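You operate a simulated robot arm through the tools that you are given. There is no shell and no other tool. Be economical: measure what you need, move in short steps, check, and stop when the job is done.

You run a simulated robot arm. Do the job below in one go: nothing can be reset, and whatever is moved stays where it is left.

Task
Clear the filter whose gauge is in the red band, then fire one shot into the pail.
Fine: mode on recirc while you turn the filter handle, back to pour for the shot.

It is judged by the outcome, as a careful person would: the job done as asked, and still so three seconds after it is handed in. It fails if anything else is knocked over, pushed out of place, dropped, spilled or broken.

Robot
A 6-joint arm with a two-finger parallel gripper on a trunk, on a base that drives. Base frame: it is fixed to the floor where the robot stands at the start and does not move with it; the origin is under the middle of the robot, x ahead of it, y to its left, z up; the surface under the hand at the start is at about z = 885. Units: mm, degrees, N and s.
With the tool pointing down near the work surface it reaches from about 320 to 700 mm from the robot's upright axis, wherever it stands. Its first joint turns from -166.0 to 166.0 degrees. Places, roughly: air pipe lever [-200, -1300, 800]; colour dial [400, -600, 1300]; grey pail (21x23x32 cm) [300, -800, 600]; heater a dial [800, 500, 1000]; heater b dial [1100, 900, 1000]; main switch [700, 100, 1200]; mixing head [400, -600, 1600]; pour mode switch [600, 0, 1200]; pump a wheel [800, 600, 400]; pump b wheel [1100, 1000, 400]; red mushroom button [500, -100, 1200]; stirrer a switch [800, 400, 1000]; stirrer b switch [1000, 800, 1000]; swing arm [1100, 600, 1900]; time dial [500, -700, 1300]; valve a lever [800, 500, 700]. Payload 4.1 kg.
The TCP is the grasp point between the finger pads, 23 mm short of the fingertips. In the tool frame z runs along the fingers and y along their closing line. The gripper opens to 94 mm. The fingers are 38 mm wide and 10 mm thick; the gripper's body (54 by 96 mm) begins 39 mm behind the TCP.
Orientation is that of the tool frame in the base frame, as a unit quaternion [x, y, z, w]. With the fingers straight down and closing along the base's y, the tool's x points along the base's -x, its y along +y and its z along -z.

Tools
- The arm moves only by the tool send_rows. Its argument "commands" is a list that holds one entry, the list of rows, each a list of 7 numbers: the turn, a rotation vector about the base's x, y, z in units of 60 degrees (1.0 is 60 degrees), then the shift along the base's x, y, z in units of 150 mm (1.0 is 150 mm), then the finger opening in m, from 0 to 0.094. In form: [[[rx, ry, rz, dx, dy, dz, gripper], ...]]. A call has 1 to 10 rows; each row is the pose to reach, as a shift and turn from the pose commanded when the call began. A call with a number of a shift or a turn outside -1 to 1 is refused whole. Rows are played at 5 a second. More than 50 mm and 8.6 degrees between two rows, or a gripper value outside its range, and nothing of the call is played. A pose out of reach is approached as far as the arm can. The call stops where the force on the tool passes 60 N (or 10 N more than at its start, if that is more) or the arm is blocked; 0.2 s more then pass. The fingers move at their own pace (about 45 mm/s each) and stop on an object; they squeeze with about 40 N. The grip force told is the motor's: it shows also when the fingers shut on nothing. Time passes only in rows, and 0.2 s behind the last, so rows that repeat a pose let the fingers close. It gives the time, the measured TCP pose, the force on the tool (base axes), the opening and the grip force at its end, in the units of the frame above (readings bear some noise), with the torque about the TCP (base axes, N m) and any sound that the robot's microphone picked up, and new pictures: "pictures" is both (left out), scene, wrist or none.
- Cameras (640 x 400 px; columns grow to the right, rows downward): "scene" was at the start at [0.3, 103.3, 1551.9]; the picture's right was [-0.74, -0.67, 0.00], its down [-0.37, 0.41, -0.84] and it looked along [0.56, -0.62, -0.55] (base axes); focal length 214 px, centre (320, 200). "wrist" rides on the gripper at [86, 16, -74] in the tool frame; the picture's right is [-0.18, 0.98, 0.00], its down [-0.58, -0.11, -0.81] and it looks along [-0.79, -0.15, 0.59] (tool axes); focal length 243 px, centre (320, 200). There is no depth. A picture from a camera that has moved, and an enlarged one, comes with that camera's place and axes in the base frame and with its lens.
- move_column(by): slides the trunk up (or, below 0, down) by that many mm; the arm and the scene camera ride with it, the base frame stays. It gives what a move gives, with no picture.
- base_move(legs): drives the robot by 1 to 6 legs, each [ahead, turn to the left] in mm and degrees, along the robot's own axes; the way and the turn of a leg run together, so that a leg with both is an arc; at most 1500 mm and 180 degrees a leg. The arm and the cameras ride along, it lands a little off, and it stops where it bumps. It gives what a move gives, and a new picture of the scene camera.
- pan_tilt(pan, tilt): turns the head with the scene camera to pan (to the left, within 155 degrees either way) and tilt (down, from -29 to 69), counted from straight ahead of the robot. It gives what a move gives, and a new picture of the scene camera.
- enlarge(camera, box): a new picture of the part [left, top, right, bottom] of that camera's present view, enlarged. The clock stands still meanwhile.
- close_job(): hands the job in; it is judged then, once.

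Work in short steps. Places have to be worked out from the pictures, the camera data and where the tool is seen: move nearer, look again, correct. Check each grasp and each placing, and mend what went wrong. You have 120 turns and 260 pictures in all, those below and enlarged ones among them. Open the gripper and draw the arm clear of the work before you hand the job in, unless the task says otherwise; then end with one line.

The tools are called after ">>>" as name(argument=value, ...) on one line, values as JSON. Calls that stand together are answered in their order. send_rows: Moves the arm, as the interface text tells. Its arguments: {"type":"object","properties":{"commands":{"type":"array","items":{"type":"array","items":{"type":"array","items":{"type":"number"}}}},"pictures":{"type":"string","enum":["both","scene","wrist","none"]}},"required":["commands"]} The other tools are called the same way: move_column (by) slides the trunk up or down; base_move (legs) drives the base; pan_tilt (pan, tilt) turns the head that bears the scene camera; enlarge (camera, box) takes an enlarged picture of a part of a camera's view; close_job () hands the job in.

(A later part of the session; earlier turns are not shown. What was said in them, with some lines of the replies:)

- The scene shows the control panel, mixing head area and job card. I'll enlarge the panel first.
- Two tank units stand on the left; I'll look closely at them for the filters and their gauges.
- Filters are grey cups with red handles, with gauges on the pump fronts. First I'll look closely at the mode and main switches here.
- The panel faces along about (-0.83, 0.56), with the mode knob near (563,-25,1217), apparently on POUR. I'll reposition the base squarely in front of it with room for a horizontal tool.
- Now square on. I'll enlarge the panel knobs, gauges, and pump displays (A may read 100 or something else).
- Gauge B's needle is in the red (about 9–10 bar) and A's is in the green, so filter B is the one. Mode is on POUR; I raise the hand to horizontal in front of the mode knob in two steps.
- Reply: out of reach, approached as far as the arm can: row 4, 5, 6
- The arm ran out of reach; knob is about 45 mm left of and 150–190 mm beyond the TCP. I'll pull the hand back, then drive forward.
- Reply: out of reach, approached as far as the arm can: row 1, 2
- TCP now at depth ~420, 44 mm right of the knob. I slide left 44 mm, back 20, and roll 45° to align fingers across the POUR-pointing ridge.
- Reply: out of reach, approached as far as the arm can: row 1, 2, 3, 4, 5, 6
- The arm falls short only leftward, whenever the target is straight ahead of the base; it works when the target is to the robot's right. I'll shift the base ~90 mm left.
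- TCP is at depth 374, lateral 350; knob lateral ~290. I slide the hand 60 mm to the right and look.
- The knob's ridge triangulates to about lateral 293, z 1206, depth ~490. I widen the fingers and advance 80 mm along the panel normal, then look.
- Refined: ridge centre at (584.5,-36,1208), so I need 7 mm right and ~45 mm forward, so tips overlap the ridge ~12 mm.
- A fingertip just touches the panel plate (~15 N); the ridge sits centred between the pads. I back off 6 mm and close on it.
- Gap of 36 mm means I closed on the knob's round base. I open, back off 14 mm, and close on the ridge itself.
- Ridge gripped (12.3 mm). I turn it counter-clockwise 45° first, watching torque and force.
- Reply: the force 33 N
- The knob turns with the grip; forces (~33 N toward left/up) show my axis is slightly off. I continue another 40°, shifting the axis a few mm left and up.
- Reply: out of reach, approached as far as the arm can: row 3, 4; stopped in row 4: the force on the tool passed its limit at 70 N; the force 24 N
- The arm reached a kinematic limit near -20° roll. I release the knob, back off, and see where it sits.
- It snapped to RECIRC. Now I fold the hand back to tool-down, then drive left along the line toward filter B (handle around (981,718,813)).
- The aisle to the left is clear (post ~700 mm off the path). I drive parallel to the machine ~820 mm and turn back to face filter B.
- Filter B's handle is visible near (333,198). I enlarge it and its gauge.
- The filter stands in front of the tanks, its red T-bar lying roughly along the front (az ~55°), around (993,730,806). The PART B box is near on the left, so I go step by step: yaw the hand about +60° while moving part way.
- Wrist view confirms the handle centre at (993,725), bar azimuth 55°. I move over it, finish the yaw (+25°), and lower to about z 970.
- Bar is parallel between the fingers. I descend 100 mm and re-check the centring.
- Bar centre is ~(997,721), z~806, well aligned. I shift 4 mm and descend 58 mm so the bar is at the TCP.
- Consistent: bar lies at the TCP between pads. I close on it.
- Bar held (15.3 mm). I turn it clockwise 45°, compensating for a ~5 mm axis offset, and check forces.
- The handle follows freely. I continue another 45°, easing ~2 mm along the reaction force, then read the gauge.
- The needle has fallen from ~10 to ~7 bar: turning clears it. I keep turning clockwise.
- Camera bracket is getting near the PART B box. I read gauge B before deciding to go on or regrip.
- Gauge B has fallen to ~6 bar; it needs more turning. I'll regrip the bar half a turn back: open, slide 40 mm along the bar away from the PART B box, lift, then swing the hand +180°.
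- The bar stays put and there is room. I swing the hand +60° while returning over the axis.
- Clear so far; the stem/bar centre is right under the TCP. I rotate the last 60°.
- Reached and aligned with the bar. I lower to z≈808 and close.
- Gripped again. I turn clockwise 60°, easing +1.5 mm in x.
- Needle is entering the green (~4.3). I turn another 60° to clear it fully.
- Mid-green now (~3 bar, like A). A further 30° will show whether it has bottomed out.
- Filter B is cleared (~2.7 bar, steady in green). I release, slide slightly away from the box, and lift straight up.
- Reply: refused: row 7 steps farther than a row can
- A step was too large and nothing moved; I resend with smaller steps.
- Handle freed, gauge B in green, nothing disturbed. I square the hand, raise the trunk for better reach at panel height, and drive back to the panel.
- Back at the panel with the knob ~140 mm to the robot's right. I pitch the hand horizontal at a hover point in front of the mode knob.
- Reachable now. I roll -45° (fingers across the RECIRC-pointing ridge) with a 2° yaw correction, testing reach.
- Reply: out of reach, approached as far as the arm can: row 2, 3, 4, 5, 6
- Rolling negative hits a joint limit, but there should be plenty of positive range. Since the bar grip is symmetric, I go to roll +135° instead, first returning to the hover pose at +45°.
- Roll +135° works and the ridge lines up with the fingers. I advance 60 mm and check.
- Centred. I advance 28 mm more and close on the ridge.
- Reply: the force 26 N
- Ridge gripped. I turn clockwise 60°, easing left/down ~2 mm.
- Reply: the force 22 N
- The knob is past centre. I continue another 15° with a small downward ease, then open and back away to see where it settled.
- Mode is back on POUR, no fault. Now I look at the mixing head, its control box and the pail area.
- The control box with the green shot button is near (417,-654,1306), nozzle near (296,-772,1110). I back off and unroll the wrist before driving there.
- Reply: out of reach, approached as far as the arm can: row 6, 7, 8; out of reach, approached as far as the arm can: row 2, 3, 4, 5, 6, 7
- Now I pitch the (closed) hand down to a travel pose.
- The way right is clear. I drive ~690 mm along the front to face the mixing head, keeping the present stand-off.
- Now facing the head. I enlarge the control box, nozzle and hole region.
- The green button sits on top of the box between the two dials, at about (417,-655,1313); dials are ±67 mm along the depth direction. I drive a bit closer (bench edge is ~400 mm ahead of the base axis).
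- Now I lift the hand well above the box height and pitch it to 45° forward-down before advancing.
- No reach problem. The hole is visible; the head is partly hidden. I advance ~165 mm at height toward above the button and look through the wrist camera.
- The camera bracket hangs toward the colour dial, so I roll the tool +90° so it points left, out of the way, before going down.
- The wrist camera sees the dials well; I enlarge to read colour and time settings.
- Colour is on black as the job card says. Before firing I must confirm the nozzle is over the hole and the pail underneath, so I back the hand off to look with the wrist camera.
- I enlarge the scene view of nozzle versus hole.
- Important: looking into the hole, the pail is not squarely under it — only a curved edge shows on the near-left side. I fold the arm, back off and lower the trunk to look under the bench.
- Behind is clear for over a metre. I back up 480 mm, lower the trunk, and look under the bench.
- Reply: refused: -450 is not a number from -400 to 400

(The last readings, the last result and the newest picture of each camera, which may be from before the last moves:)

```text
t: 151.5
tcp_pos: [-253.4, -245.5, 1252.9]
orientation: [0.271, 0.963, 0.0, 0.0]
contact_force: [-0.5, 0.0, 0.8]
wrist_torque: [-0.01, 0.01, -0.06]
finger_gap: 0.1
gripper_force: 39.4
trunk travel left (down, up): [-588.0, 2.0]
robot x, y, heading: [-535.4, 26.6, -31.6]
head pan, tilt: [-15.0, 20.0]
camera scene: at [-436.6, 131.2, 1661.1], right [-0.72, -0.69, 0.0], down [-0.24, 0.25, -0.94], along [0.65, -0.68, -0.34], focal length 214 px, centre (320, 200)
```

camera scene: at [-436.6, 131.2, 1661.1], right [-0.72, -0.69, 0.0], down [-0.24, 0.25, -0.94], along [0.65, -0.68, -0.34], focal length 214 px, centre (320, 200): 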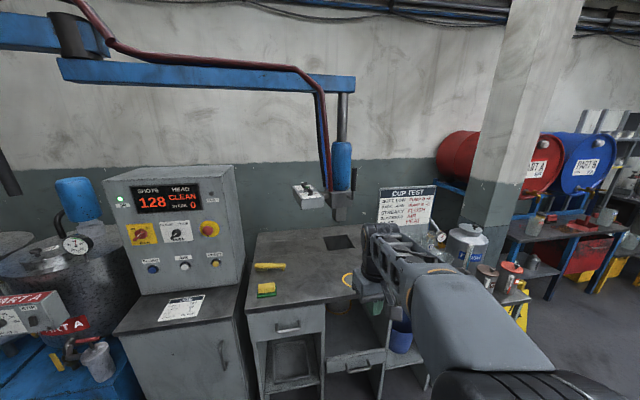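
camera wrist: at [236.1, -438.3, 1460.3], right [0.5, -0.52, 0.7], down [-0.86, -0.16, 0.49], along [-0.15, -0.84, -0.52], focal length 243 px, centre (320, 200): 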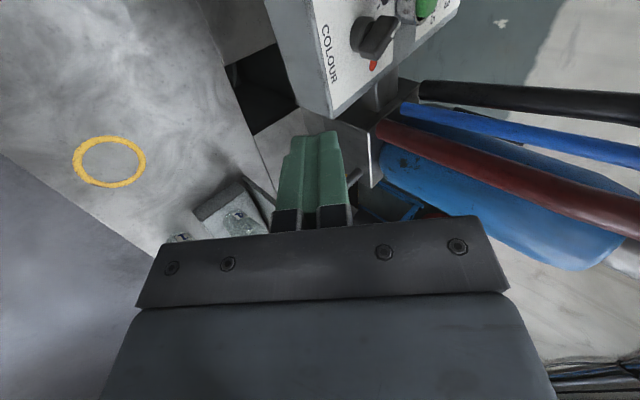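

Under the bench there is an open bay below the hole with a tray/drawer. I lower the trunk 400 mm for a better look.

>>> move_column(by=-400)

>>> pan_tilt(pan=-14, tilt=20)

>>> enlarge(camera="scene", box=[240, 120, 480, 320])

```text
t: 155.4
tcp_pos: [-254.8, -243.3, 852.8]
orientation: [0.271, 0.963, -0.001, -0.001]
contact_force: [0.3, -0.4, -0.1]
wrist_torque: [0.0, 0.03, 0.0]
finger_gap: 0.0
gripper_force: 39.7
trunk travel left (down, up): [-188.0, 402.0]
robot x, y, heading: [-536.7, 26.0, -31.0]
head pan, tilt: [-15.0, 20.0]
```

```text
t: 156.0
tcp_pos: [-255.0, -244.6, 852.7]
orientation: [0.271, 0.963, 0.0, -0.001]
contact_force: [0.0, 0.5, 0.1]
wrist_torque: [0.02, -0.01, 0.0]
finger_gap: 0.1
gripper_force: 39.4
trunk travel left (down, up): [-188.0, 402.0]
robot x, y, heading: [-536.7, 25.2, -31.0]
head pan, tilt: [-14.0, 20.0]
camera scene: at [-435.5, 132.2, 1261.2], right [-0.71, -0.7, 0.0], down [-0.24, 0.24, -0.94], along [0.66, -0.67, -0.34], focal length 214 px, centre (320, 200)
```

scene: 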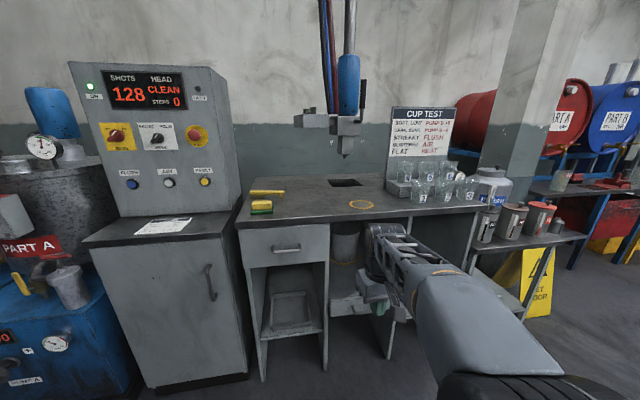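

```text
2.00 times, centred on (360, 220) of scene
camera zoom: at [-435.5, 132.2, 1261.2], right [-0.71, -0.7, 0.0], down [-0.24, 0.24, -0.94], along [0.66, -0.67, -0.34], focal length 429 px, centre (240, 160)
```

zoom: 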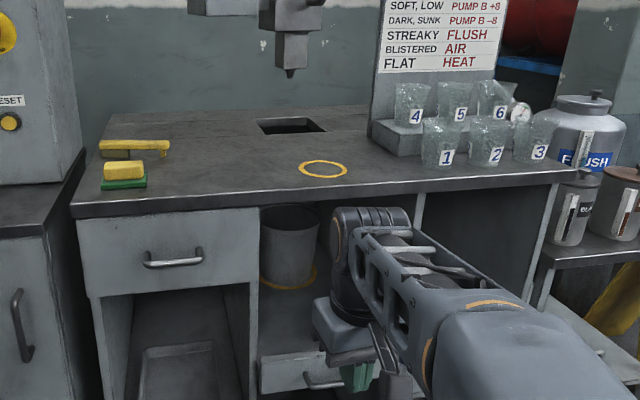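

The pail stands in the bay on a yellow ring mark. I turn the base left a little to get the arm out of the view.

>>> base_move(legs=[[0, 35]])

>>> pan_tilt(pan=-55, tilt=25)

>>> enlarge(camera="scene", box=[240, 120, 480, 320])

```text
t: 158.0
tcp_pos: [-152.5, -37.7, 852.7]
orientation: [-0.027, 1.0, -0.001, -0.001]
contact_force: [0.2, 0.0, 0.2]
wrist_torque: [-0.02, 0.0, -0.02]
finger_gap: 0.0
gripper_force: 40.4
trunk travel left (down, up): [-188.0, 402.0]
robot x, y, heading: [-536.8, 25.2, 3.1]
head pan, tilt: [-14.0, 20.0]
camera scene: at [-514.0, 170.5, 1261.1], right [-0.19, -0.98, 0.0], down [-0.34, 0.06, -0.94], along [0.92, -0.18, -0.34], focal length 214 px, centre (320, 200)
```

scene: 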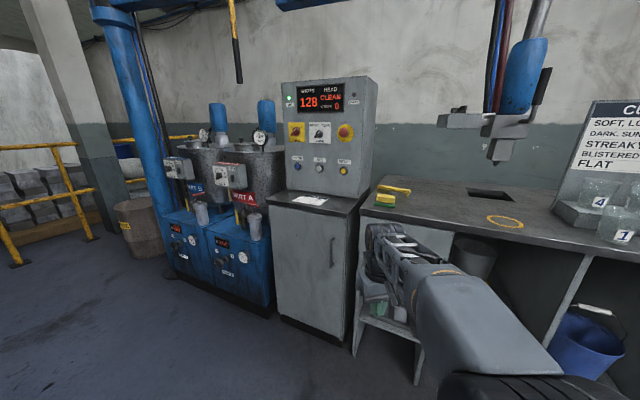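

```text
t: 159.1
tcp_pos: [-152.1, -37.7, 852.5]
orientation: [-0.027, 1.0, 0.0, -0.001]
contact_force: [-0.4, 0.1, 0.4]
wrist_torque: [0.03, 0.04, 0.0]
finger_gap: 0.3
gripper_force: 39.8
trunk travel left (down, up): [-188.0, 402.0]
robot x, y, heading: [-533.5, 24.1, 3.1]
head pan, tilt: [-55.0, 25.0]
camera scene: at [-548.4, 115.5, 1253.1], right [-0.79, -0.62, 0.0], down [-0.26, 0.33, -0.91], along [0.56, -0.71, -0.42], focal length 214 px, centre (320, 200)
```

scene: 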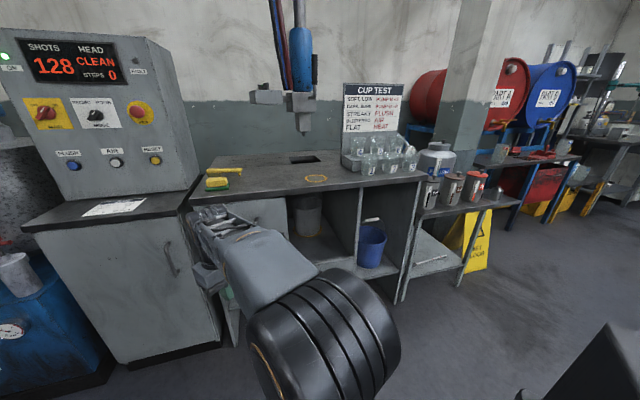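

```text
2.00 times, centred on (360, 220) of scene
camera zoom: at [-548.4, 115.5, 1253.1], right [-0.79, -0.62, 0.0], down [-0.26, 0.33, -0.91], along [0.56, -0.71, -0.42], focal length 429 px, centre (240, 160)
```

zoom: 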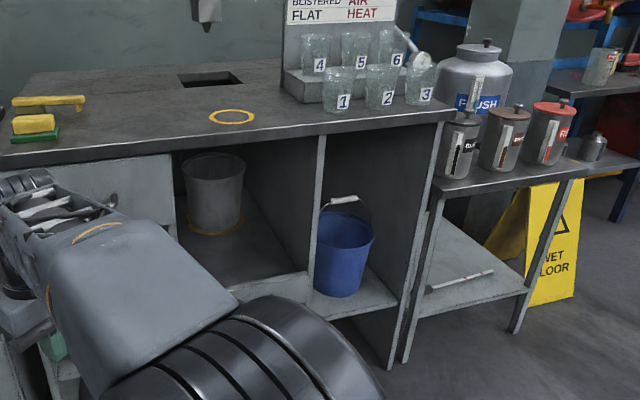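

I enlarge the pail: it appears to sit on the yellow ring in the bay, perhaps a bit off.

>>> enlarge(camera="scene", box=[280, 140, 370, 260])

```text
3.33 times, centred on (325, 200) of scene
camera zoom: at [-548.4, 115.5, 1253.1], right [-0.79, -0.62, 0.0], down [-0.26, 0.33, -0.91], along [0.56, -0.71, -0.42], focal length 715 px, centre (303, 200)
```

zoom: 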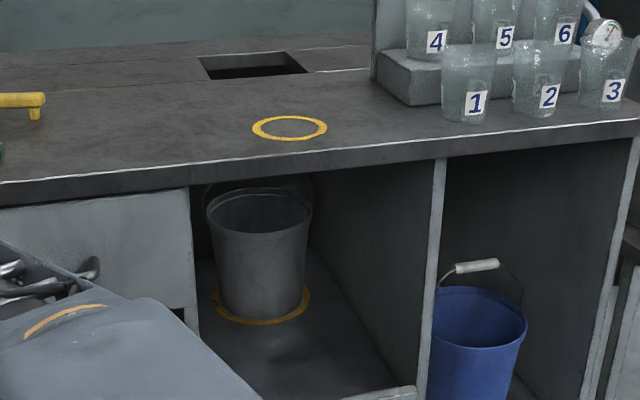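

The pail sits on its ring, in line with the hole from this direction, but I can't judge the depth. I'll look straight down through the hole with the wrist camera. First raise the trunk and drive to a station facing the hole.

>>> move_column(by=390)

>>> base_move(legs=[[0, -72.6], [385, 0], [0, 37.5]])

>>> pan_tilt(pan=5, tilt=35)

```text
t: 162.8
tcp_pos: [-151.5, -36.9, 1242.3]
orientation: [-0.027, 1.0, 0.0, -0.001]
contact_force: [-0.1, -0.5, -0.1]
wrist_torque: [0.0, -0.04, -0.01]
finger_gap: 0.0
gripper_force: 39.6
trunk travel left (down, up): [-578.0, 12.0]
robot x, y, heading: [-537.3, 24.0, 3.0]
head pan, tilt: [-55.0, 25.0]
```

```text
t: 170.2
tcp_pos: [-127.5, -611.3, 1243.1]
orientation: [0.282, 0.96, -0.002, -0.001]
contact_force: [0.4, 1.3, 0.8]
wrist_torque: [0.0, -0.03, 0.05]
finger_gap: 0.0
gripper_force: 40.5
trunk travel left (down, up): [-578.0, 12.0]
robot x, y, heading: [-403.1, -339.4, -32.4]
head pan, tilt: [-55.0, 25.0]
camera scene: at [-358.3, -255.4, 1643.1], right [-1.0, -0.04, 0.0], down [-0.02, 0.42, -0.91], along [0.04, -0.91, -0.42], focal length 214 px, centre (320, 200)
```

scene: 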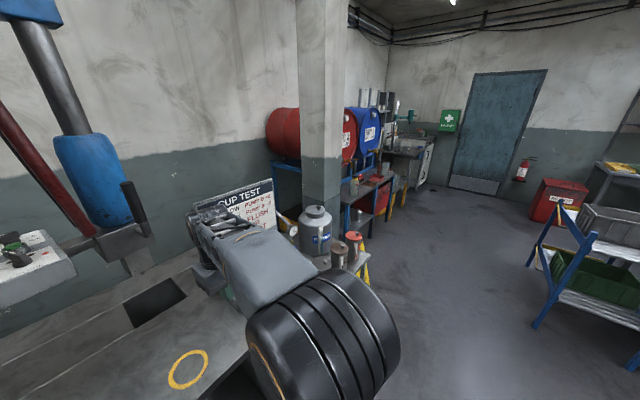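

```text
t: 171.5
tcp_pos: [-126.2, -612.7, 1243.8]
orientation: [0.281, 0.96, 0.0, -0.001]
contact_force: [-1.1, 0.1, -0.7]
wrist_torque: [-0.02, 0.01, -0.04]
finger_gap: 0.2
gripper_force: 40.0
trunk travel left (down, up): [-578.0, 12.0]
robot x, y, heading: [-396.2, -335.1, -32.8]
head pan, tilt: [5.0, 35.0]
camera scene: at [-284.1, -204.4, 1627.3], right [-0.46, -0.89, 0.0], down [-0.51, 0.27, -0.82], along [0.73, -0.38, -0.57], focal length 214 px, centre (320, 200)
```

scene: 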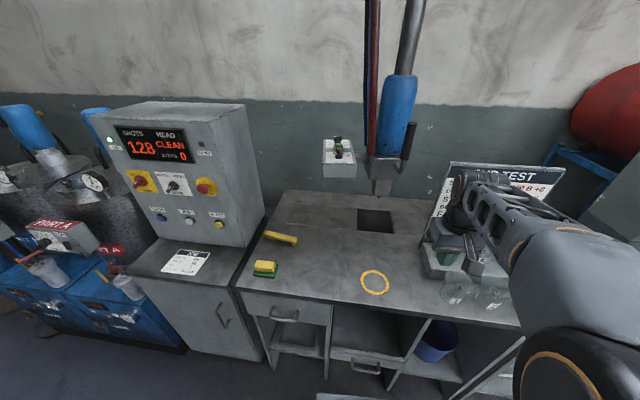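

Nozzle appears over the hole. I set the hand to 45° pitch and roll 180°, which makes the wrist camera look straight down.

>>> send_rows(commands=[[[-0.0675, -0.105, 0, 0, 0, 0, 0], [-0.135, -0.21, 0, 0, 0, 0, 0], [-0.2025, -0.3155, 0, 0, 0, 0, 0], [-0.27, -0.42, 0, 0, 0, 0, 0], [-0.3375, -0.526, 0, 0, 0, 0, 0], [-0.405, -0.631, 0, 0, 0, 0, 0]]], pictures="none")

>>> send_rows(commands=[[[0.074, -0.048, -0.088, 0, 0, 0, 0], [0.149, -0.0955, -0.177, 0, 0, 0, 0], [0.223, -0.143, -0.265, 0, 0, 0, 0], [0.2975, -0.191, -0.3535, 0, 0, 0, 0], [0.372, -0.239, -0.442, 0, 0, 0, 0], [0.446, -0.2865, -0.53, 0, 0, 0, 0], [0.521, -0.334, -0.619, 0, 0, 0, 0], [0.595, -0.382, -0.707, 0, 0, 0, 0]]], pictures="none")

>>> send_rows(commands=[[[0.074, -0.048, -0.088, 0, 0, 0, 0], [0.149, -0.0955, -0.177, 0, 0, 0, 0], [0.223, -0.143, -0.265, 0, 0, 0, 0], [0.2975, -0.191, -0.3535, 0, 0, 0, 0], [0.372, -0.239, -0.442, 0, 0, 0, 0], [0.446, -0.2865, -0.53, 0, 0, 0, 0], [0.521, -0.334, -0.619, 0, 0, 0, 0], [0.595, -0.382, -0.707, 0, 0, 0, 0]]], pictures="none")

>>> send_rows(commands=[[[0.074, -0.048, -0.088, 0, 0, 0, 0], [0.149, -0.0955, -0.177, 0, 0, 0, 0], [0.223, -0.143, -0.265, 0, 0, 0, 0], [0.2975, -0.191, -0.3535, 0, 0, 0, 0], [0.372, -0.239, -0.442, 0, 0, 0, 0], [0.446, -0.2865, -0.53, 0, 0, 0, 0], [0.521, -0.334, -0.619, 0, 0, 0, 0], [0.595, -0.382, -0.707, 0, 0, 0, 0]]], pictures="wrist")

```text
t: 172.9
tcp_pos: [-126.6, -610.0, 1242.4]
orientation: [0.261, 0.886, -0.11, 0.367]
contact_force: [0.3, 0.4, 0.0]
wrist_torque: [-0.02, 0.02, 0.02]
finger_gap: 0.2
gripper_force: 39.5
trunk travel left (down, up): [-578.0, 12.0]
robot x, y, heading: [-403.3, -334.4, -32.5]
head pan, tilt: [5.0, 35.0]
```

```text
t: 174.7
tcp_pos: [-126.9, -610.5, 1243.0]
orientation: [0.669, 0.637, 0.091, 0.372]
contact_force: [0.6, 0.8, 0.7]
wrist_torque: [0.01, 0.01, -0.05]
finger_gap: 0.0
gripper_force: 40.2
trunk travel left (down, up): [-578.0, 12.0]
robot x, y, heading: [-403.3, -338.3, -32.6]
head pan, tilt: [5.0, 35.0]
```

```text
t: 176.5
tcp_pos: [-126.8, -611.2, 1241.5]
orientation: [0.898, 0.218, 0.265, 0.275]
contact_force: [-0.4, -0.3, 0.2]
wrist_torque: [0.03, 0.03, -0.02]
finger_gap: 0.1
gripper_force: 39.8
trunk travel left (down, up): [-578.0, 12.0]
robot x, y, heading: [-398.6, -339.5, -32.5]
head pan, tilt: [5.0, 35.0]
```

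```text
t: 178.3
tcp_pos: [-126.4, -611.3, 1242.6]
orientation: [0.886, -0.261, 0.368, 0.107]
contact_force: [-1.0, -0.6, -0.2]
wrist_torque: [-0.02, -0.01, 0.02]
finger_gap: 0.0
gripper_force: 40.6
trunk travel left (down, up): [-578.0, 12.0]
robot x, y, heading: [-401.6, -338.0, -32.5]
head pan, tilt: [5.0, 35.0]
camera wrist: at [-128.7, -630.4, 1356.7], right [-0.64, -0.76, -0.13], down [-0.77, 0.62, 0.16], along [-0.04, 0.2, -0.98], focal length 243 px, centre (320, 200)
```

wrist: 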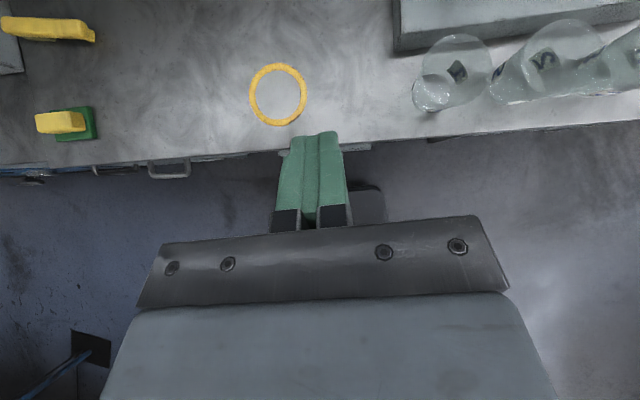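

Works: the camera looks straight down on the bench. I drive 170 mm ahead and extend the arm 140 mm toward the hole.

>>> base_move(legs=[[160, 0]])

>>> send_rows(commands=[[[0, 0, 0, 0.25, -0.16, 0, 0], [0, 0, 0, 0.5, -0.32, 0, 0], [0, 0, 0, 0.75, -0.48, 0, 0], [0, 0, 0, 1.0, -0.64, 0, 0]]], pictures="wrist")

```text
t: 179.7
tcp_pos: [9.7, -699.8, 1241.8]
orientation: [0.886, -0.26, 0.369, 0.108]
contact_force: [-0.6, -0.2, -0.1]
wrist_torque: [0.0, -0.04, -0.02]
finger_gap: 0.0
gripper_force: 40.0
trunk travel left (down, up): [-578.0, 12.0]
robot x, y, heading: [-265.3, -424.0, -32.5]
head pan, tilt: [5.0, 35.0]
camera scene: at [-147.8, -291.6, 1627.3], right [-0.46, -0.89, 0.0], down [-0.51, 0.27, -0.82], along [0.73, -0.38, -0.57], focal length 214 px, centre (320, 200)
```

scene: 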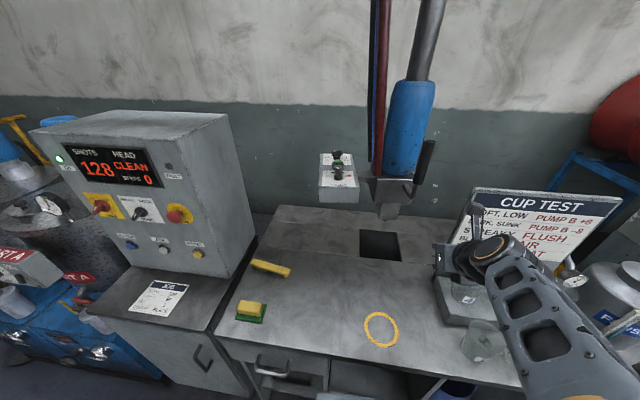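

```text
t: 180.7
tcp_pos: [160.3, -795.3, 1243.0]
orientation: [0.887, -0.259, 0.368, 0.105]
contact_force: [-0.2, 0.1, -0.8]
wrist_torque: [0.01, -0.02, 0.02]
finger_gap: 0.0
gripper_force: 40.0
trunk travel left (down, up): [-578.0, 12.0]
robot x, y, heading: [-263.6, -425.8, -32.3]
head pan, tilt: [5.0, 35.0]
camera wrist: at [157.4, -814.3, 1356.9], right [-0.64, -0.76, -0.13], down [-0.77, 0.62, 0.16], along [-0.04, 0.2, -0.98], focal length 243 px, centre (320, 200)
```

wrist: 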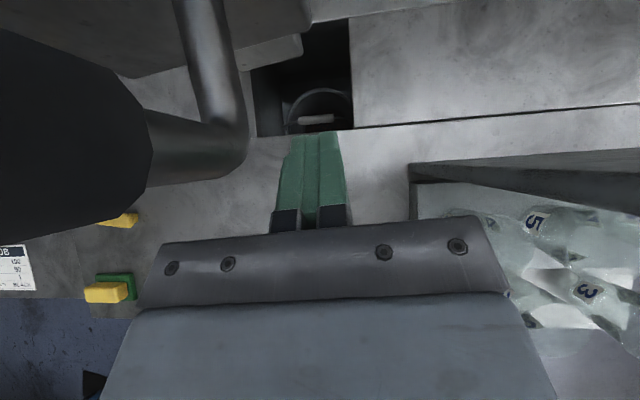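

Now I can see down the hole: a pail edge shows at the near part. I enlarge it.

>>> enlarge(camera="wrist", box=[220, 0, 380, 150])

>>> enlarge(camera="scene", box=[300, 130, 460, 290])

```text
2.67 times, centred on (300, 75) of wrist
camera zoom: at [157.4, -814.3, 1356.9], right [-0.64, -0.76, -0.13], down [-0.77, 0.62, 0.16], along [-0.04, 0.2, -0.98], focal length 647 px, centre (373, 533)
```

zoom: 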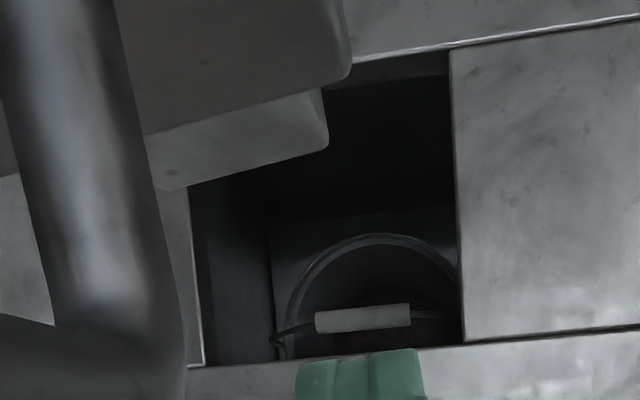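

```text
2.50 times, centred on (380, 210) of scene
camera zoom: at [-147.8, -291.9, 1627.3], right [-0.46, -0.89, 0.0], down [-0.51, 0.27, -0.82], along [0.73, -0.38, -0.57], focal length 536 px, centre (170, 175)
```

zoom: 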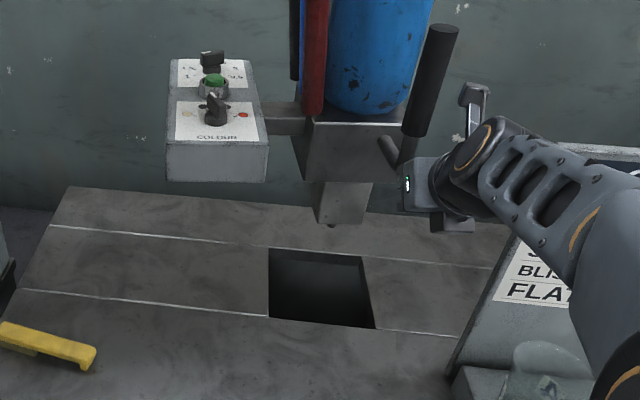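

The rim, bail and hole line up: pail centre ≈ (297,-811), nozzle ≈ (332,-842), so a shot falls about 45 mm off centre, well inside the pail and clear of its bail. Now I retract, roll back, and return to the button station.

>>> send_rows(commands=[[[0, 0, 0, -0.25, 0.16, 0, 0], [0, 0, 0, -0.5, 0.32, 0, 0], [0, 0, 0, -0.75, 0.48, 0, 0], [0, 0, 0, -1.0, 0.64, 0, 0]]], pictures="none")

>>> send_rows(commands=[[[-0.074, 0.048, 0.088, 0, 0, 0.1, 0], [-0.149, 0.0955, 0.177, 0, 0, 0.2, 0], [-0.223, 0.143, 0.265, 0, 0, 0.3, 0], [-0.2975, 0.191, 0.3535, 0, 0, 0.4, 0], [-0.372, 0.239, 0.442, 0, 0, 0.5, 0], [-0.446, 0.2865, 0.53, 0, 0, 0.6, 0]]], pictures="none")

>>> send_rows(commands=[[[-0.074, 0.048, 0.088, 0, 0, 0.1, 0], [-0.149, 0.0955, 0.177, 0, 0, 0.2, 0], [-0.223, 0.143, 0.265, 0, 0, 0.3, 0], [-0.2975, 0.191, 0.3535, 0, 0, 0.4, 0], [-0.372, 0.239, 0.442, 0, 0, 0.4, 0], [-0.446, 0.2865, 0.53, 0, 0, 0.4, 0]]], pictures="none")

>>> base_move(legs=[[-250, 0], [0, 45], [345, 0], [0, -45]])

```text
t: 181.7
tcp_pos: [7.8, -698.7, 1244.2]
orientation: [0.886, -0.259, 0.369, 0.108]
contact_force: [1.2, -0.4, 1.5]
wrist_torque: [-0.04, -0.04, 0.01]
finger_gap: 0.0
gripper_force: 40.0
trunk travel left (down, up): [-578.0, 12.0]
robot x, y, heading: [-265.5, -423.5, -32.5]
head pan, tilt: [5.0, 35.0]
```

```text
t: 183.1
tcp_pos: [8.9, -697.7, 1332.5]
orientation: [0.919, 0.1, 0.298, 0.239]
contact_force: [0.2, 0.3, -0.1]
wrist_torque: [0.0, -0.02, 0.0]
finger_gap: 0.1
gripper_force: 40.3
trunk travel left (down, up): [-578.0, 12.0]
robot x, y, heading: [-267.7, -421.8, -33.0]
head pan, tilt: [5.0, 35.0]
```

```text
t: 184.5
tcp_pos: [9.5, -698.6, 1392.6]
orientation: [0.811, 0.444, 0.184, 0.334]
contact_force: [-0.5, 0.1, -0.3]
wrist_torque: [-0.01, -0.02, 0.02]
finger_gap: 0.1
gripper_force: 40.3
trunk travel left (down, up): [-578.0, 12.0]
robot x, y, heading: [-265.9, -425.9, -32.6]
head pan, tilt: [5.0, 35.0]
```

```text
t: 191.0
tcp_pos: [248.2, -273.7, 1393.0]
orientation: [0.632, 0.674, 0.278, 0.26]
contact_force: [-0.7, -0.5, 0.1]
wrist_torque: [0.01, -0.01, -0.02]
finger_gap: 0.0
gripper_force: 40.0
trunk travel left (down, up): [-578.0, 12.0]
robot x, y, heading: [-139.9, -217.1, 3.9]
head pan, tilt: [5.0, 35.0]
stopped in leg 4: the robot was blocked; the commanded pose is now the measured one
camera scene: at [-122.1, -38.6, 1627.3], right [0.16, -0.99, 0.0], down [-0.57, -0.09, -0.82], along [0.81, 0.13, -0.57], focal length 214 px, centre (320, 200)
```

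scene: 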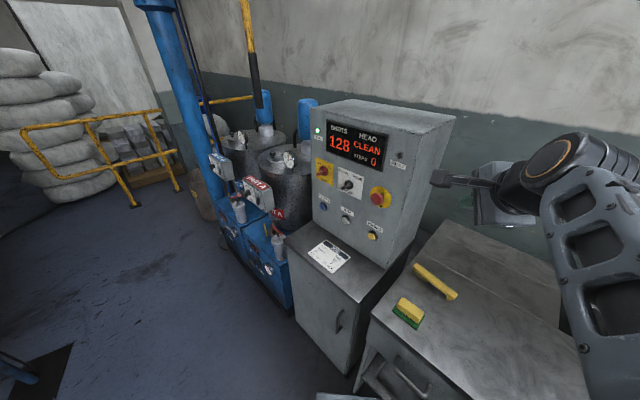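

The base corner touched the bench while turning. I back off 150 mm along the present heading, then complete the turn.

>>> base_move(legs=[[-150, 0], [0, -36]])

>>> pan_tilt(pan=0, tilt=35)

```text
t: 194.1
tcp_pos: [-13.2, -499.9, 1392.1]
orientation: [0.809, 0.446, 0.185, 0.334]
contact_force: [-0.3, -0.3, -0.1]
wrist_torque: [-0.03, -0.03, 0.0]
finger_gap: 0.0
gripper_force: 39.6
trunk travel left (down, up): [-578.0, 12.0]
robot x, y, heading: [-292.3, -227.7, -31.9]
head pan, tilt: [5.0, 35.0]
camera scene: at [-174.7, -92.3, 1627.3], right [-0.45, -0.89, 0.0], down [-0.51, 0.26, -0.82], along [0.73, -0.37, -0.57], focal length 214 px, centre (320, 200)
```

scene: 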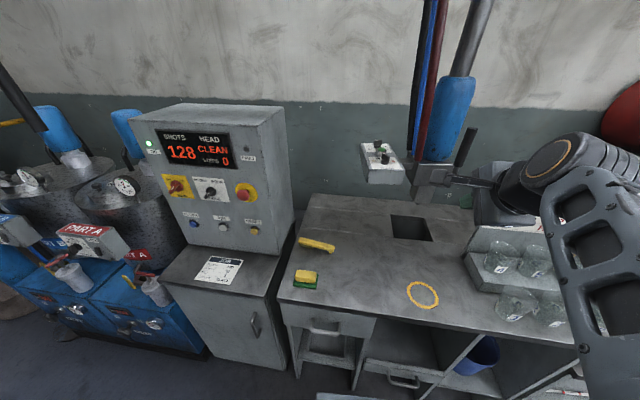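

```text
t: 194.8
tcp_pos: [-13.4, -500.3, 1393.0]
orientation: [0.809, 0.446, 0.186, 0.335]
contact_force: [0.0, 0.3, 1.0]
wrist_torque: [-0.03, -0.02, 0.0]
finger_gap: 0.0
gripper_force: 39.8
trunk travel left (down, up): [-578.0, 12.0]
robot x, y, heading: [-287.6, -220.4, -32.0]
head pan, tilt: [0.0, 35.0]
camera scene: at [-178.5, -98.9, 1627.3], right [-0.53, -0.85, 0.0], down [-0.49, 0.3, -0.82], along [0.7, -0.43, -0.57], focal length 214 px, centre (320, 200)
```

scene: 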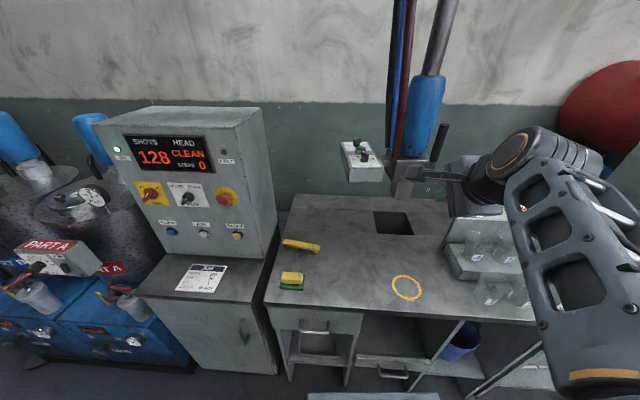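

Nothing was displaced. I shift the base ~85 mm left at a safe distance, then go straight ahead.

>>> base_move(legs=[[-150, 0], [0, 30], [170, 0], [0, -30], [135, 0]])

```text
t: 201.1
tcp_pos: [137.4, -499.8, 1393.3]
orientation: [0.812, 0.442, 0.183, 0.334]
contact_force: [1.0, 0.4, -0.7]
wrist_torque: [0.0, 0.01, 0.0]
finger_gap: 0.0
gripper_force: 39.8
trunk travel left (down, up): [-578.0, 12.0]
robot x, y, heading: [-136.9, -225.9, -32.4]
head pan, tilt: [0.0, 35.0]
camera scene: at [-23.7, -98.2, 1627.3], right [-0.54, -0.84, 0.0], down [-0.48, 0.31, -0.82], along [0.69, -0.44, -0.57], focal length 214 px, centre (320, 200)
```

scene: 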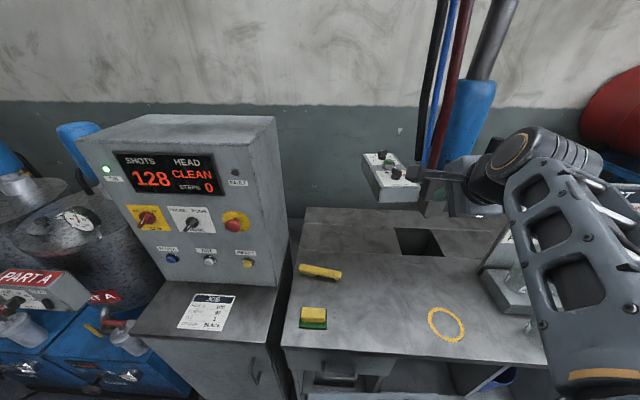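

In position, with hand at z≈1393. To clear the colour dial the tool should be steeper, so I pitch it down 30° more (to ~75°) while moving part way at z≈1430, checking reach.

>>> send_rows(commands=[[[0.067, 0.105, 0, 0.23, -0.13, 0.08, 0], [0.134, 0.211, 0, 0.46, -0.26, 0.16, 0], [0.201, 0.316, 0, 0.7, -0.4, 0.24, 0], [0.268, 0.422, 0, 0.95, -0.53, 0.25, 0]]], pictures="scene")

```text
t: 202.1
tcp_pos: [281.8, -580.0, 1431.1]
orientation: [0.871, 0.475, 0.059, 0.112]
contact_force: [0.2, -0.3, 0.2]
wrist_torque: [0.01, 0.02, -0.03]
finger_gap: 0.0
gripper_force: 39.7
trunk travel left (down, up): [-578.0, 12.0]
robot x, y, heading: [-139.5, -219.1, -32.3]
head pan, tilt: [0.0, 35.0]
camera scene: at [-22.4, -99.2, 1627.2], right [-0.54, -0.84, 0.0], down [-0.49, 0.31, -0.82], along [0.69, -0.44, -0.57], focal length 214 px, centre (320, 200)
```

scene: 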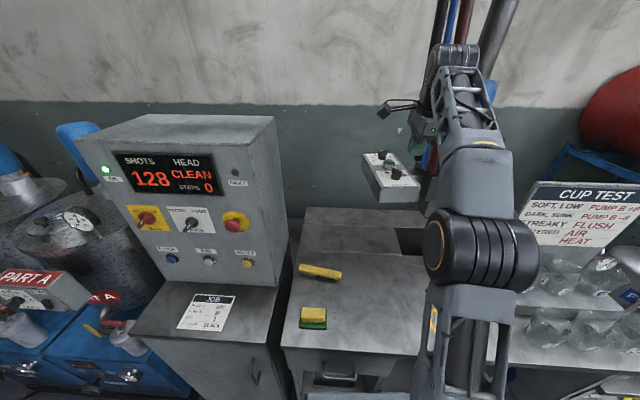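

Reachable. I advance to above the button at z≈1412.

>>> send_rows(commands=[[[0, 0, 0, 0.22, -0.125, 0, 0], [0, 0, 0, 0.44, -0.25, 0, 0], [0, 0, 0, 0.66, -0.37, -0.05, 0], [0, 0, 0, 0.88, -0.49, -0.12, 0]]], pictures="both")

>>> enlarge(camera="scene", box=[340, 80, 480, 220])

```text
t: 203.1
tcp_pos: [364.6, -616.5, 1356.5]
orientation: [0.87, 0.475, 0.06, 0.112]
contact_force: [1.8, -0.5, -0.6]
wrist_torque: [0.04, 0.07, -0.02]
finger_gap: 0.1
gripper_force: 40.2
out of reach, approached as far as the arm can: row 1, 2, 3, 4
trunk travel left (down, up): [-578.0, 12.0]
robot x, y, heading: [-134.6, -222.3, -32.3]
head pan, tilt: [0.0, 35.0]
camera scene: at [-21.5, -99.1, 1627.2], right [-0.54, -0.84, 0.0], down [-0.49, 0.31, -0.82], along [0.69, -0.44, -0.58], focal length 214 px, centre (320, 200)
camera wrist: at [407.5, -542.5, 1432.8], right [0.7, -0.67, 0.25], down [-0.57, -0.32, 0.75], along [-0.42, -0.67, -0.61], focal length 243 px, centre (320, 200)
```

scene: 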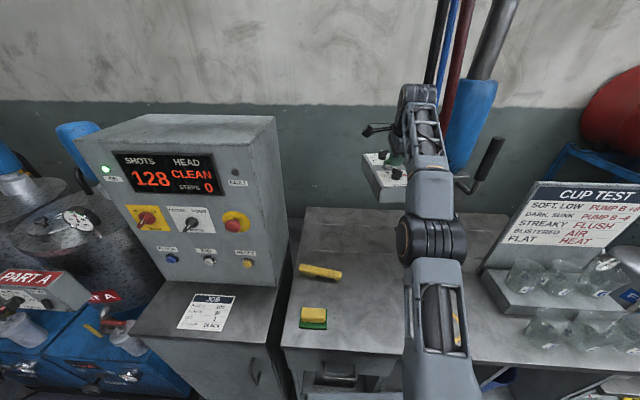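
wrist: 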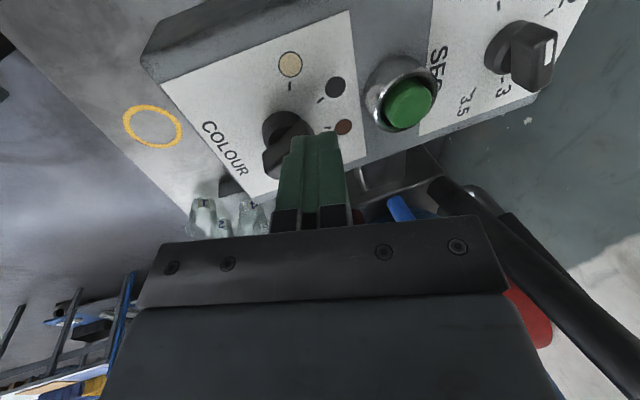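

```text
2.86 times, centred on (410, 150) of scene
camera zoom: at [-21.5, -99.1, 1627.2], right [-0.54, -0.84, 0.0], down [-0.49, 0.31, -0.82], along [0.69, -0.44, -0.58], focal length 613 px, centre (63, 343)
```

zoom: 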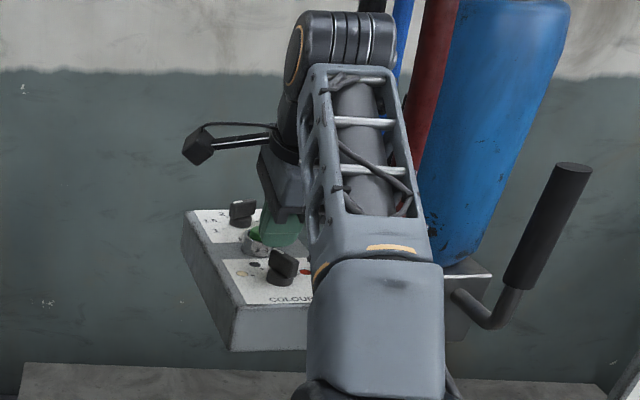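

At 75° the reach ends ~80 mm short; the fingers hover clear of the box. I raise and back off, bring the base 60 mm closer, and use 60° pitch.

>>> send_rows(commands=[[[0, 0, 0, -0.1, 0.06, 0.2, 0], [-0.067, -0.105, 0, -0.25, 0.16, 0.42, 0], [-0.134, -0.211, 0, -0.4, 0.26, 0.5, 0]]], pictures="none")

>>> base_move(legs=[[60, 0]])

```text
t: 203.9
tcp_pos: [305.2, -577.3, 1435.1]
orientation: [0.848, 0.463, 0.124, 0.226]
contact_force: [-0.2, -1.4, -0.5]
wrist_torque: [0.02, 0.02, 0.0]
finger_gap: 0.0
gripper_force: 39.8
out of reach, approached as far as the arm can: row 1
trunk travel left (down, up): [-578.0, 12.0]
robot x, y, heading: [-139.0, -220.7, -32.4]
head pan, tilt: [0.0, 35.0]
```

```text
t: 205.0
tcp_pos: [341.0, -601.6, 1433.7]
orientation: [0.849, 0.462, 0.122, 0.225]
contact_force: [0.3, -0.4, 0.3]
wrist_torque: [-0.02, -0.03, -0.01]
finger_gap: 0.0
gripper_force: 39.9
trunk travel left (down, up): [-578.0, 12.0]
robot x, y, heading: [-99.0, -249.1, -32.6]
head pan, tilt: [0.0, 35.0]
stopped in leg 1: the robot was blocked; the commanded pose is now the measured one
camera scene: at [14.8, -121.9, 1627.3], right [-0.54, -0.84, 0.0], down [-0.48, 0.31, -0.82], along [0.69, -0.44, -0.57], focal length 214 px, centre (320, 200)
```

scene: 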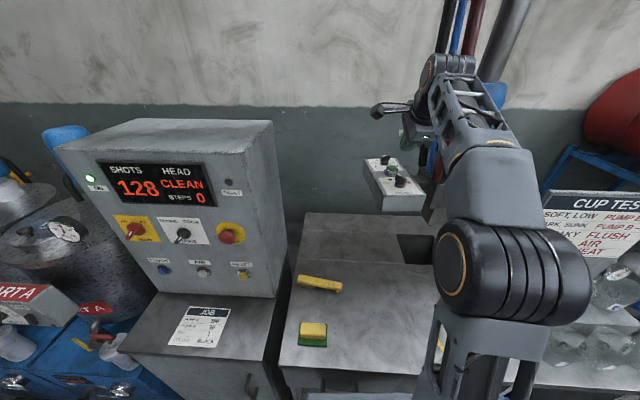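

Base is now against the bench edge; I ease back 6 mm and move over the button, stopping ~45 mm above.

>>> base_move(legs=[[-6, 0]])

>>> send_rows(commands=[[[0, 0, 0, 0.18, -0.12, 0, 0], [0, 0, 0, 0.36, -0.24, -0.1, 0], [0, 0, 0, 0.52, -0.36, -0.33, 0]]], pictures="both")

>>> enlarge(camera="scene", box=[340, 80, 480, 220])

```text
t: 205.7
tcp_pos: [335.9, -597.4, 1433.8]
orientation: [0.849, 0.462, 0.122, 0.224]
contact_force: [-0.3, -0.1, -0.7]
wrist_torque: [-0.01, -0.03, 0.0]
finger_gap: 0.1
gripper_force: 39.9
trunk travel left (down, up): [-578.0, 12.0]
robot x, y, heading: [-105.8, -244.7, -32.5]
head pan, tilt: [0.0, 35.0]
camera scene: at [9.7, -118.6, 1627.3], right [-0.54, -0.84, 0.0], down [-0.48, 0.31, -0.82], along [0.69, -0.44, -0.57], focal length 214 px, centre (320, 200)
```

scene: 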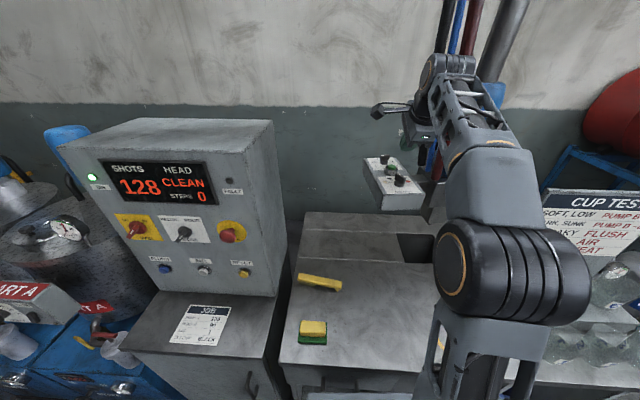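

```text
t: 206.5
tcp_pos: [415.1, -651.5, 1381.0]
orientation: [0.849, 0.462, 0.123, 0.224]
contact_force: [-0.6, -0.2, -0.9]
wrist_torque: [0.0, -0.01, 0.03]
finger_gap: 0.4
gripper_force: 40.0
trunk travel left (down, up): [-578.0, 12.0]
robot x, y, heading: [-100.4, -240.0, -32.6]
head pan, tilt: [0.0, 35.0]
camera scene: at [11.2, -119.7, 1627.3], right [-0.54, -0.84, 0.0], down [-0.48, 0.31, -0.82], along [0.69, -0.44, -0.57], focal length 214 px, centre (320, 200)
camera wrist: at [443.3, -567.8, 1455.1], right [0.62, -0.62, 0.48], down [-0.73, -0.22, 0.65], along [-0.29, -0.75, -0.59], focal length 243 px, centre (320, 200)
```

scene: 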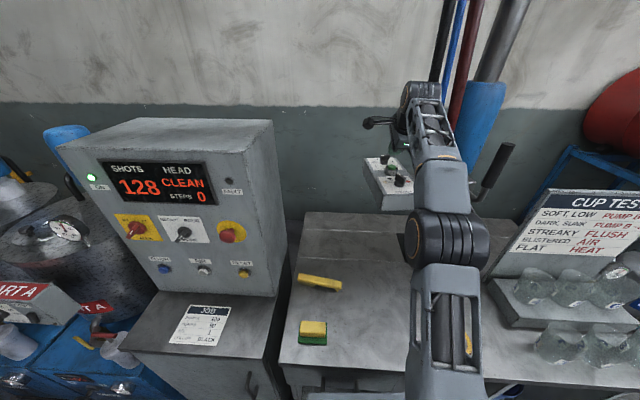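
wrist: 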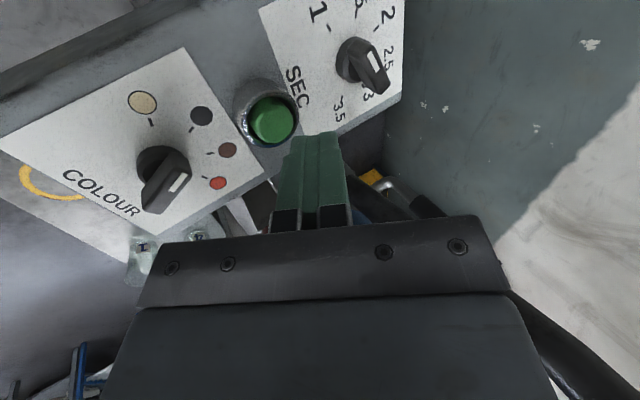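

```text
2.86 times, centred on (410, 150) of scene
camera zoom: at [11.2, -119.7, 1627.3], right [-0.54, -0.84, 0.0], down [-0.48, 0.31, -0.82], along [0.69, -0.44, -0.57], focal length 613 px, centre (63, 343)
```

zoom: 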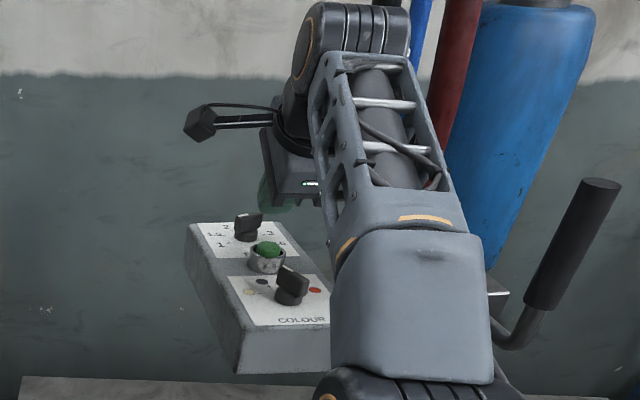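

The fingertips are right above the button. One quick look at the time dial before pressing.

>>> enlarge(camera="wrist", box=[240, 0, 420, 140])

```text
2.86 times, centred on (330, 70) of wrist
camera zoom: at [443.3, -567.8, 1455.1], right [0.62, -0.62, 0.48], down [-0.73, -0.22, 0.65], along [-0.29, -0.75, -0.59], focal length 693 px, centre (291, 571)
```

zoom: 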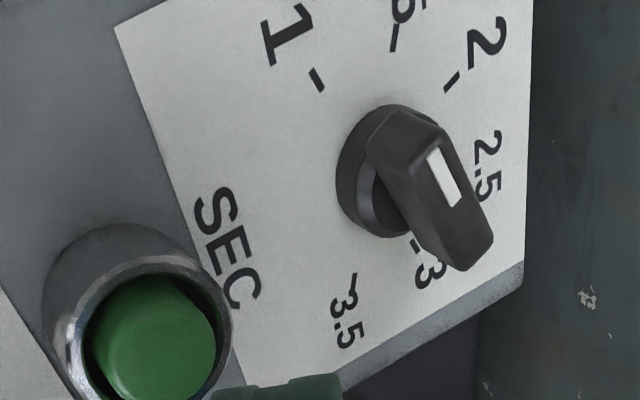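

Time points at 1 s and colour at black, matching the job card. I lower toward the button, stopping just above it.

>>> send_rows(commands=[[[0, 0, 0, 0.0, -0.01, -0.1, 0], [0, 0, 0, 0.0, -0.01, -0.2, 0]]], pictures="wrist")

```text
t: 207.1
tcp_pos: [415.2, -654.1, 1353.2]
orientation: [0.849, 0.462, 0.122, 0.225]
contact_force: [-0.2, 0.5, 0.0]
wrist_torque: [0.0, -0.01, 0.01]
finger_gap: 0.0
gripper_force: 39.6
trunk travel left (down, up): [-578.0, 12.0]
robot x, y, heading: [-101.4, -246.0, -32.5]
head pan, tilt: [0.0, 35.0]
camera wrist: at [442.3, -569.0, 1427.4], right [0.62, -0.62, 0.49], down [-0.73, -0.22, 0.65], along [-0.29, -0.75, -0.59], focal length 243 px, centre (320, 200)
```

wrist: 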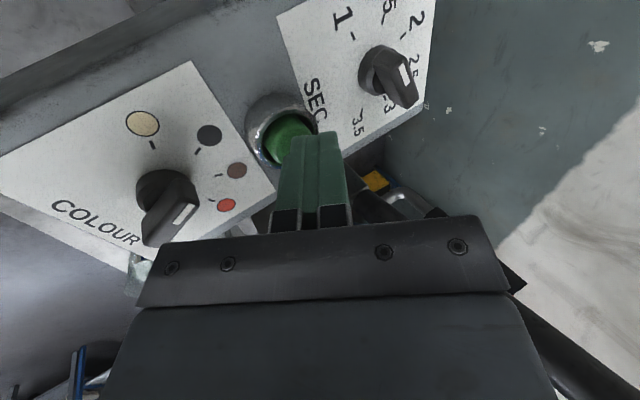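

Alignment holds (button ≈ (417,-653)). I press down ~18 mm from here in one stroke and lift again, watching force and sound.

>>> send_rows(commands=[[[0, 0, 0, 0, 0, -0.05, 0], [0, 0, 0, 0, 0, -0.09, 0], [0, 0, 0, 0, 0, -0.12, 0], [0, 0, 0, 0, 0, -0.05, 0], [0, 0, 0, 0, 0, 0.1, 0]]], pictures="both")

>>> enlarge(camera="scene", box=[60, 110, 280, 290])

```text
t: 208.3
tcp_pos: [414.3, -654.4, 1368.3]
orientation: [0.85, 0.462, 0.121, 0.223]
contact_force: [-0.3, 0.0, 0.8]
wrist_torque: [0.0, 0.01, -0.03]
finger_gap: 0.2
gripper_force: 40.1
trunk travel left (down, up): [-578.0, 12.0]
robot x, y, heading: [-104.4, -245.3, -32.5]
head pan, tilt: [0.0, 35.0]
heard: click
camera scene: at [10.6, -119.2, 1627.2], right [-0.54, -0.84, 0.0], down [-0.48, 0.31, -0.82], along [0.69, -0.44, -0.57], focal length 214 px, centre (320, 200)
camera wrist: at [441.9, -569.6, 1441.1], right [0.62, -0.62, 0.48], down [-0.73, -0.22, 0.65], along [-0.29, -0.75, -0.59], focal length 243 px, centre (320, 200)
```

scene: 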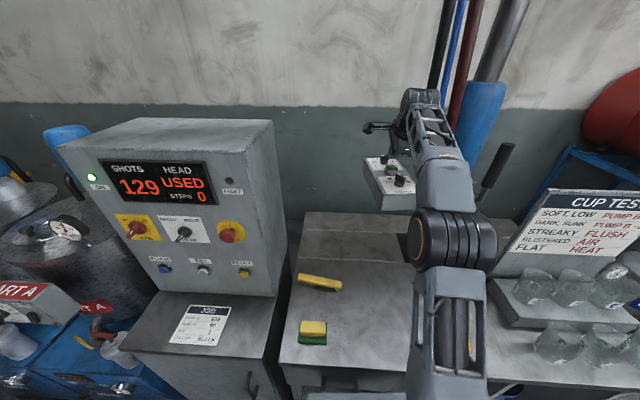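
wrist: 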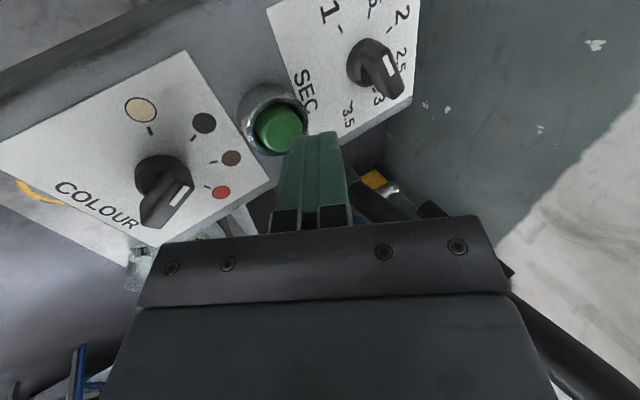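

```text
2.22 times, centred on (170, 200) of scene
camera zoom: at [10.6, -119.2, 1627.2], right [-0.54, -0.84, 0.0], down [-0.48, 0.31, -0.82], along [0.69, -0.44, -0.57], focal length 477 px, centre (653, 200)
```

zoom: 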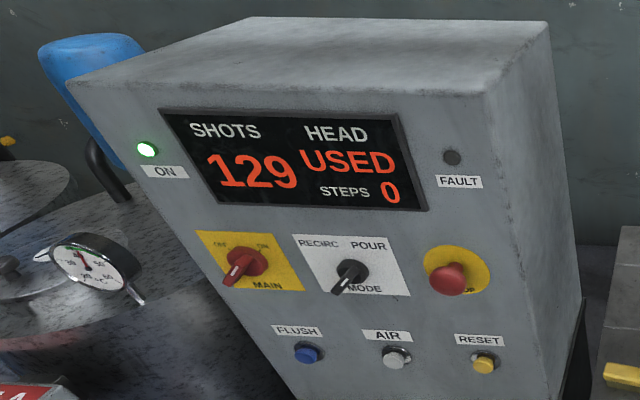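

One shot fired: count 129, no fault. I lift, back the arm away and open the gripper.

>>> send_rows(commands=[[[0, 0, 0, -0.02, 0.01, 0.25, 0], [0, 0, 0, -0.1, 0.06, 0.45, 0], [0, 0, 0, -0.3, 0.2, 0.5, 0], [0, 0, 0, -0.55, 0.36, 0.5, 0.02], [0, 0, 0, -0.8, 0.5, 0.5, 0.06], [0, 0, 0, -1.0, 0.64, 0.5, 0.09]]], pictures="none")

>>> base_move(legs=[[-350, 0]])

>>> enlarge(camera="scene", box=[200, 100, 440, 400])

```text
t: 209.7
tcp_pos: [264.5, -557.1, 1444.8]
orientation: [0.849, 0.462, 0.123, 0.224]
contact_force: [-0.3, 0.1, 0.4]
wrist_torque: [-0.02, -0.03, -0.03]
finger_gap: 66.7
gripper_force: 0.0
out of reach, approached as far as the arm can: row 1, 2
trunk travel left (down, up): [-578.0, 12.0]
robot x, y, heading: [-104.2, -243.3, -32.5]
head pan, tilt: [0.0, 35.0]
```

```text
t: 212.0
tcp_pos: [-32.2, -367.0, 1443.4]
orientation: [0.849, 0.463, 0.122, 0.224]
contact_force: [-0.8, -0.6, 0.4]
wrist_torque: [0.0, 0.01, -0.03]
finger_gap: 89.8
gripper_force: 0.0
trunk travel left (down, up): [-578.0, 12.0]
robot x, y, heading: [-397.3, -52.6, -32.7]
head pan, tilt: [0.0, 35.0]
camera scene: at [-288.3, 71.6, 1627.3], right [-0.54, -0.84, 0.0], down [-0.48, 0.31, -0.82], along [0.69, -0.44, -0.57], focal length 214 px, centre (320, 200)
```

scene: 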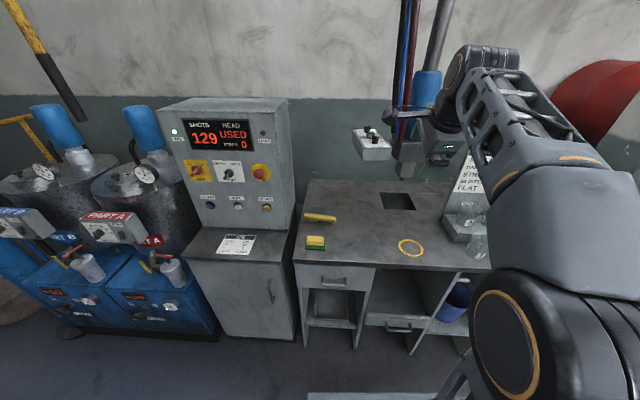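

```text
1.33 times, centred on (320, 250) of scene
camera zoom: at [-288.3, 71.6, 1627.3], right [-0.54, -0.84, 0.0], down [-0.48, 0.31, -0.82], along [0.69, -0.44, -0.57], focal length 286 px, centre (320, 133)
```

zoom: 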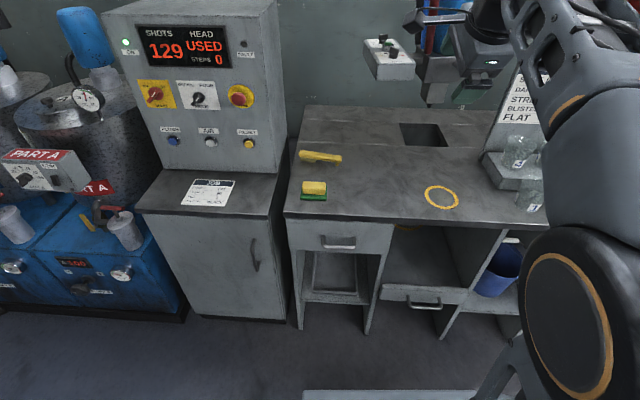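

Bench is clean, gripper open and arm clear. A last look at gauge B.

>>> enlarge(camera="scene", box=[40, 280, 180, 335])

```text
4.57 times, centred on (110, 308) of scene
camera zoom: at [-288.3, 71.6, 1627.3], right [-0.54, -0.84, 0.0], down [-0.48, 0.31, -0.82], along [0.69, -0.44, -0.57], focal length 980 px, centre (1280, -291)
```

zoom: 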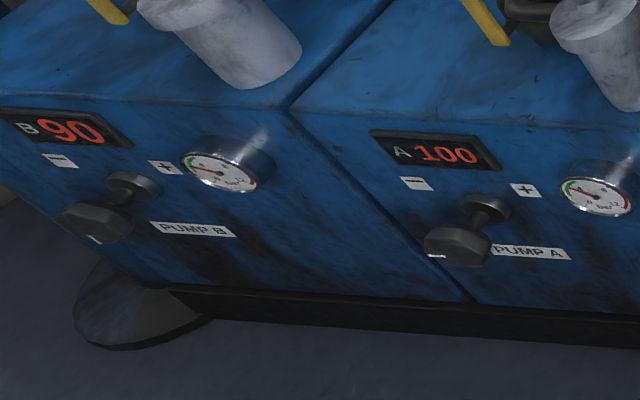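

Both gauges are in the green, mode is on POUR, and one shot has been fired. I hand the job in.

>>> close_job()

```text
The job is handed in.
```

Filter B, the one reading in the red, is cleared with its gauge now in the green. The mode switch is back on pour after recirc, and one shot was fired with the nozzle lined up over the pail (count 128 to 129, no fault); I saw no spill on the bench but did not look into the pail afterwards.
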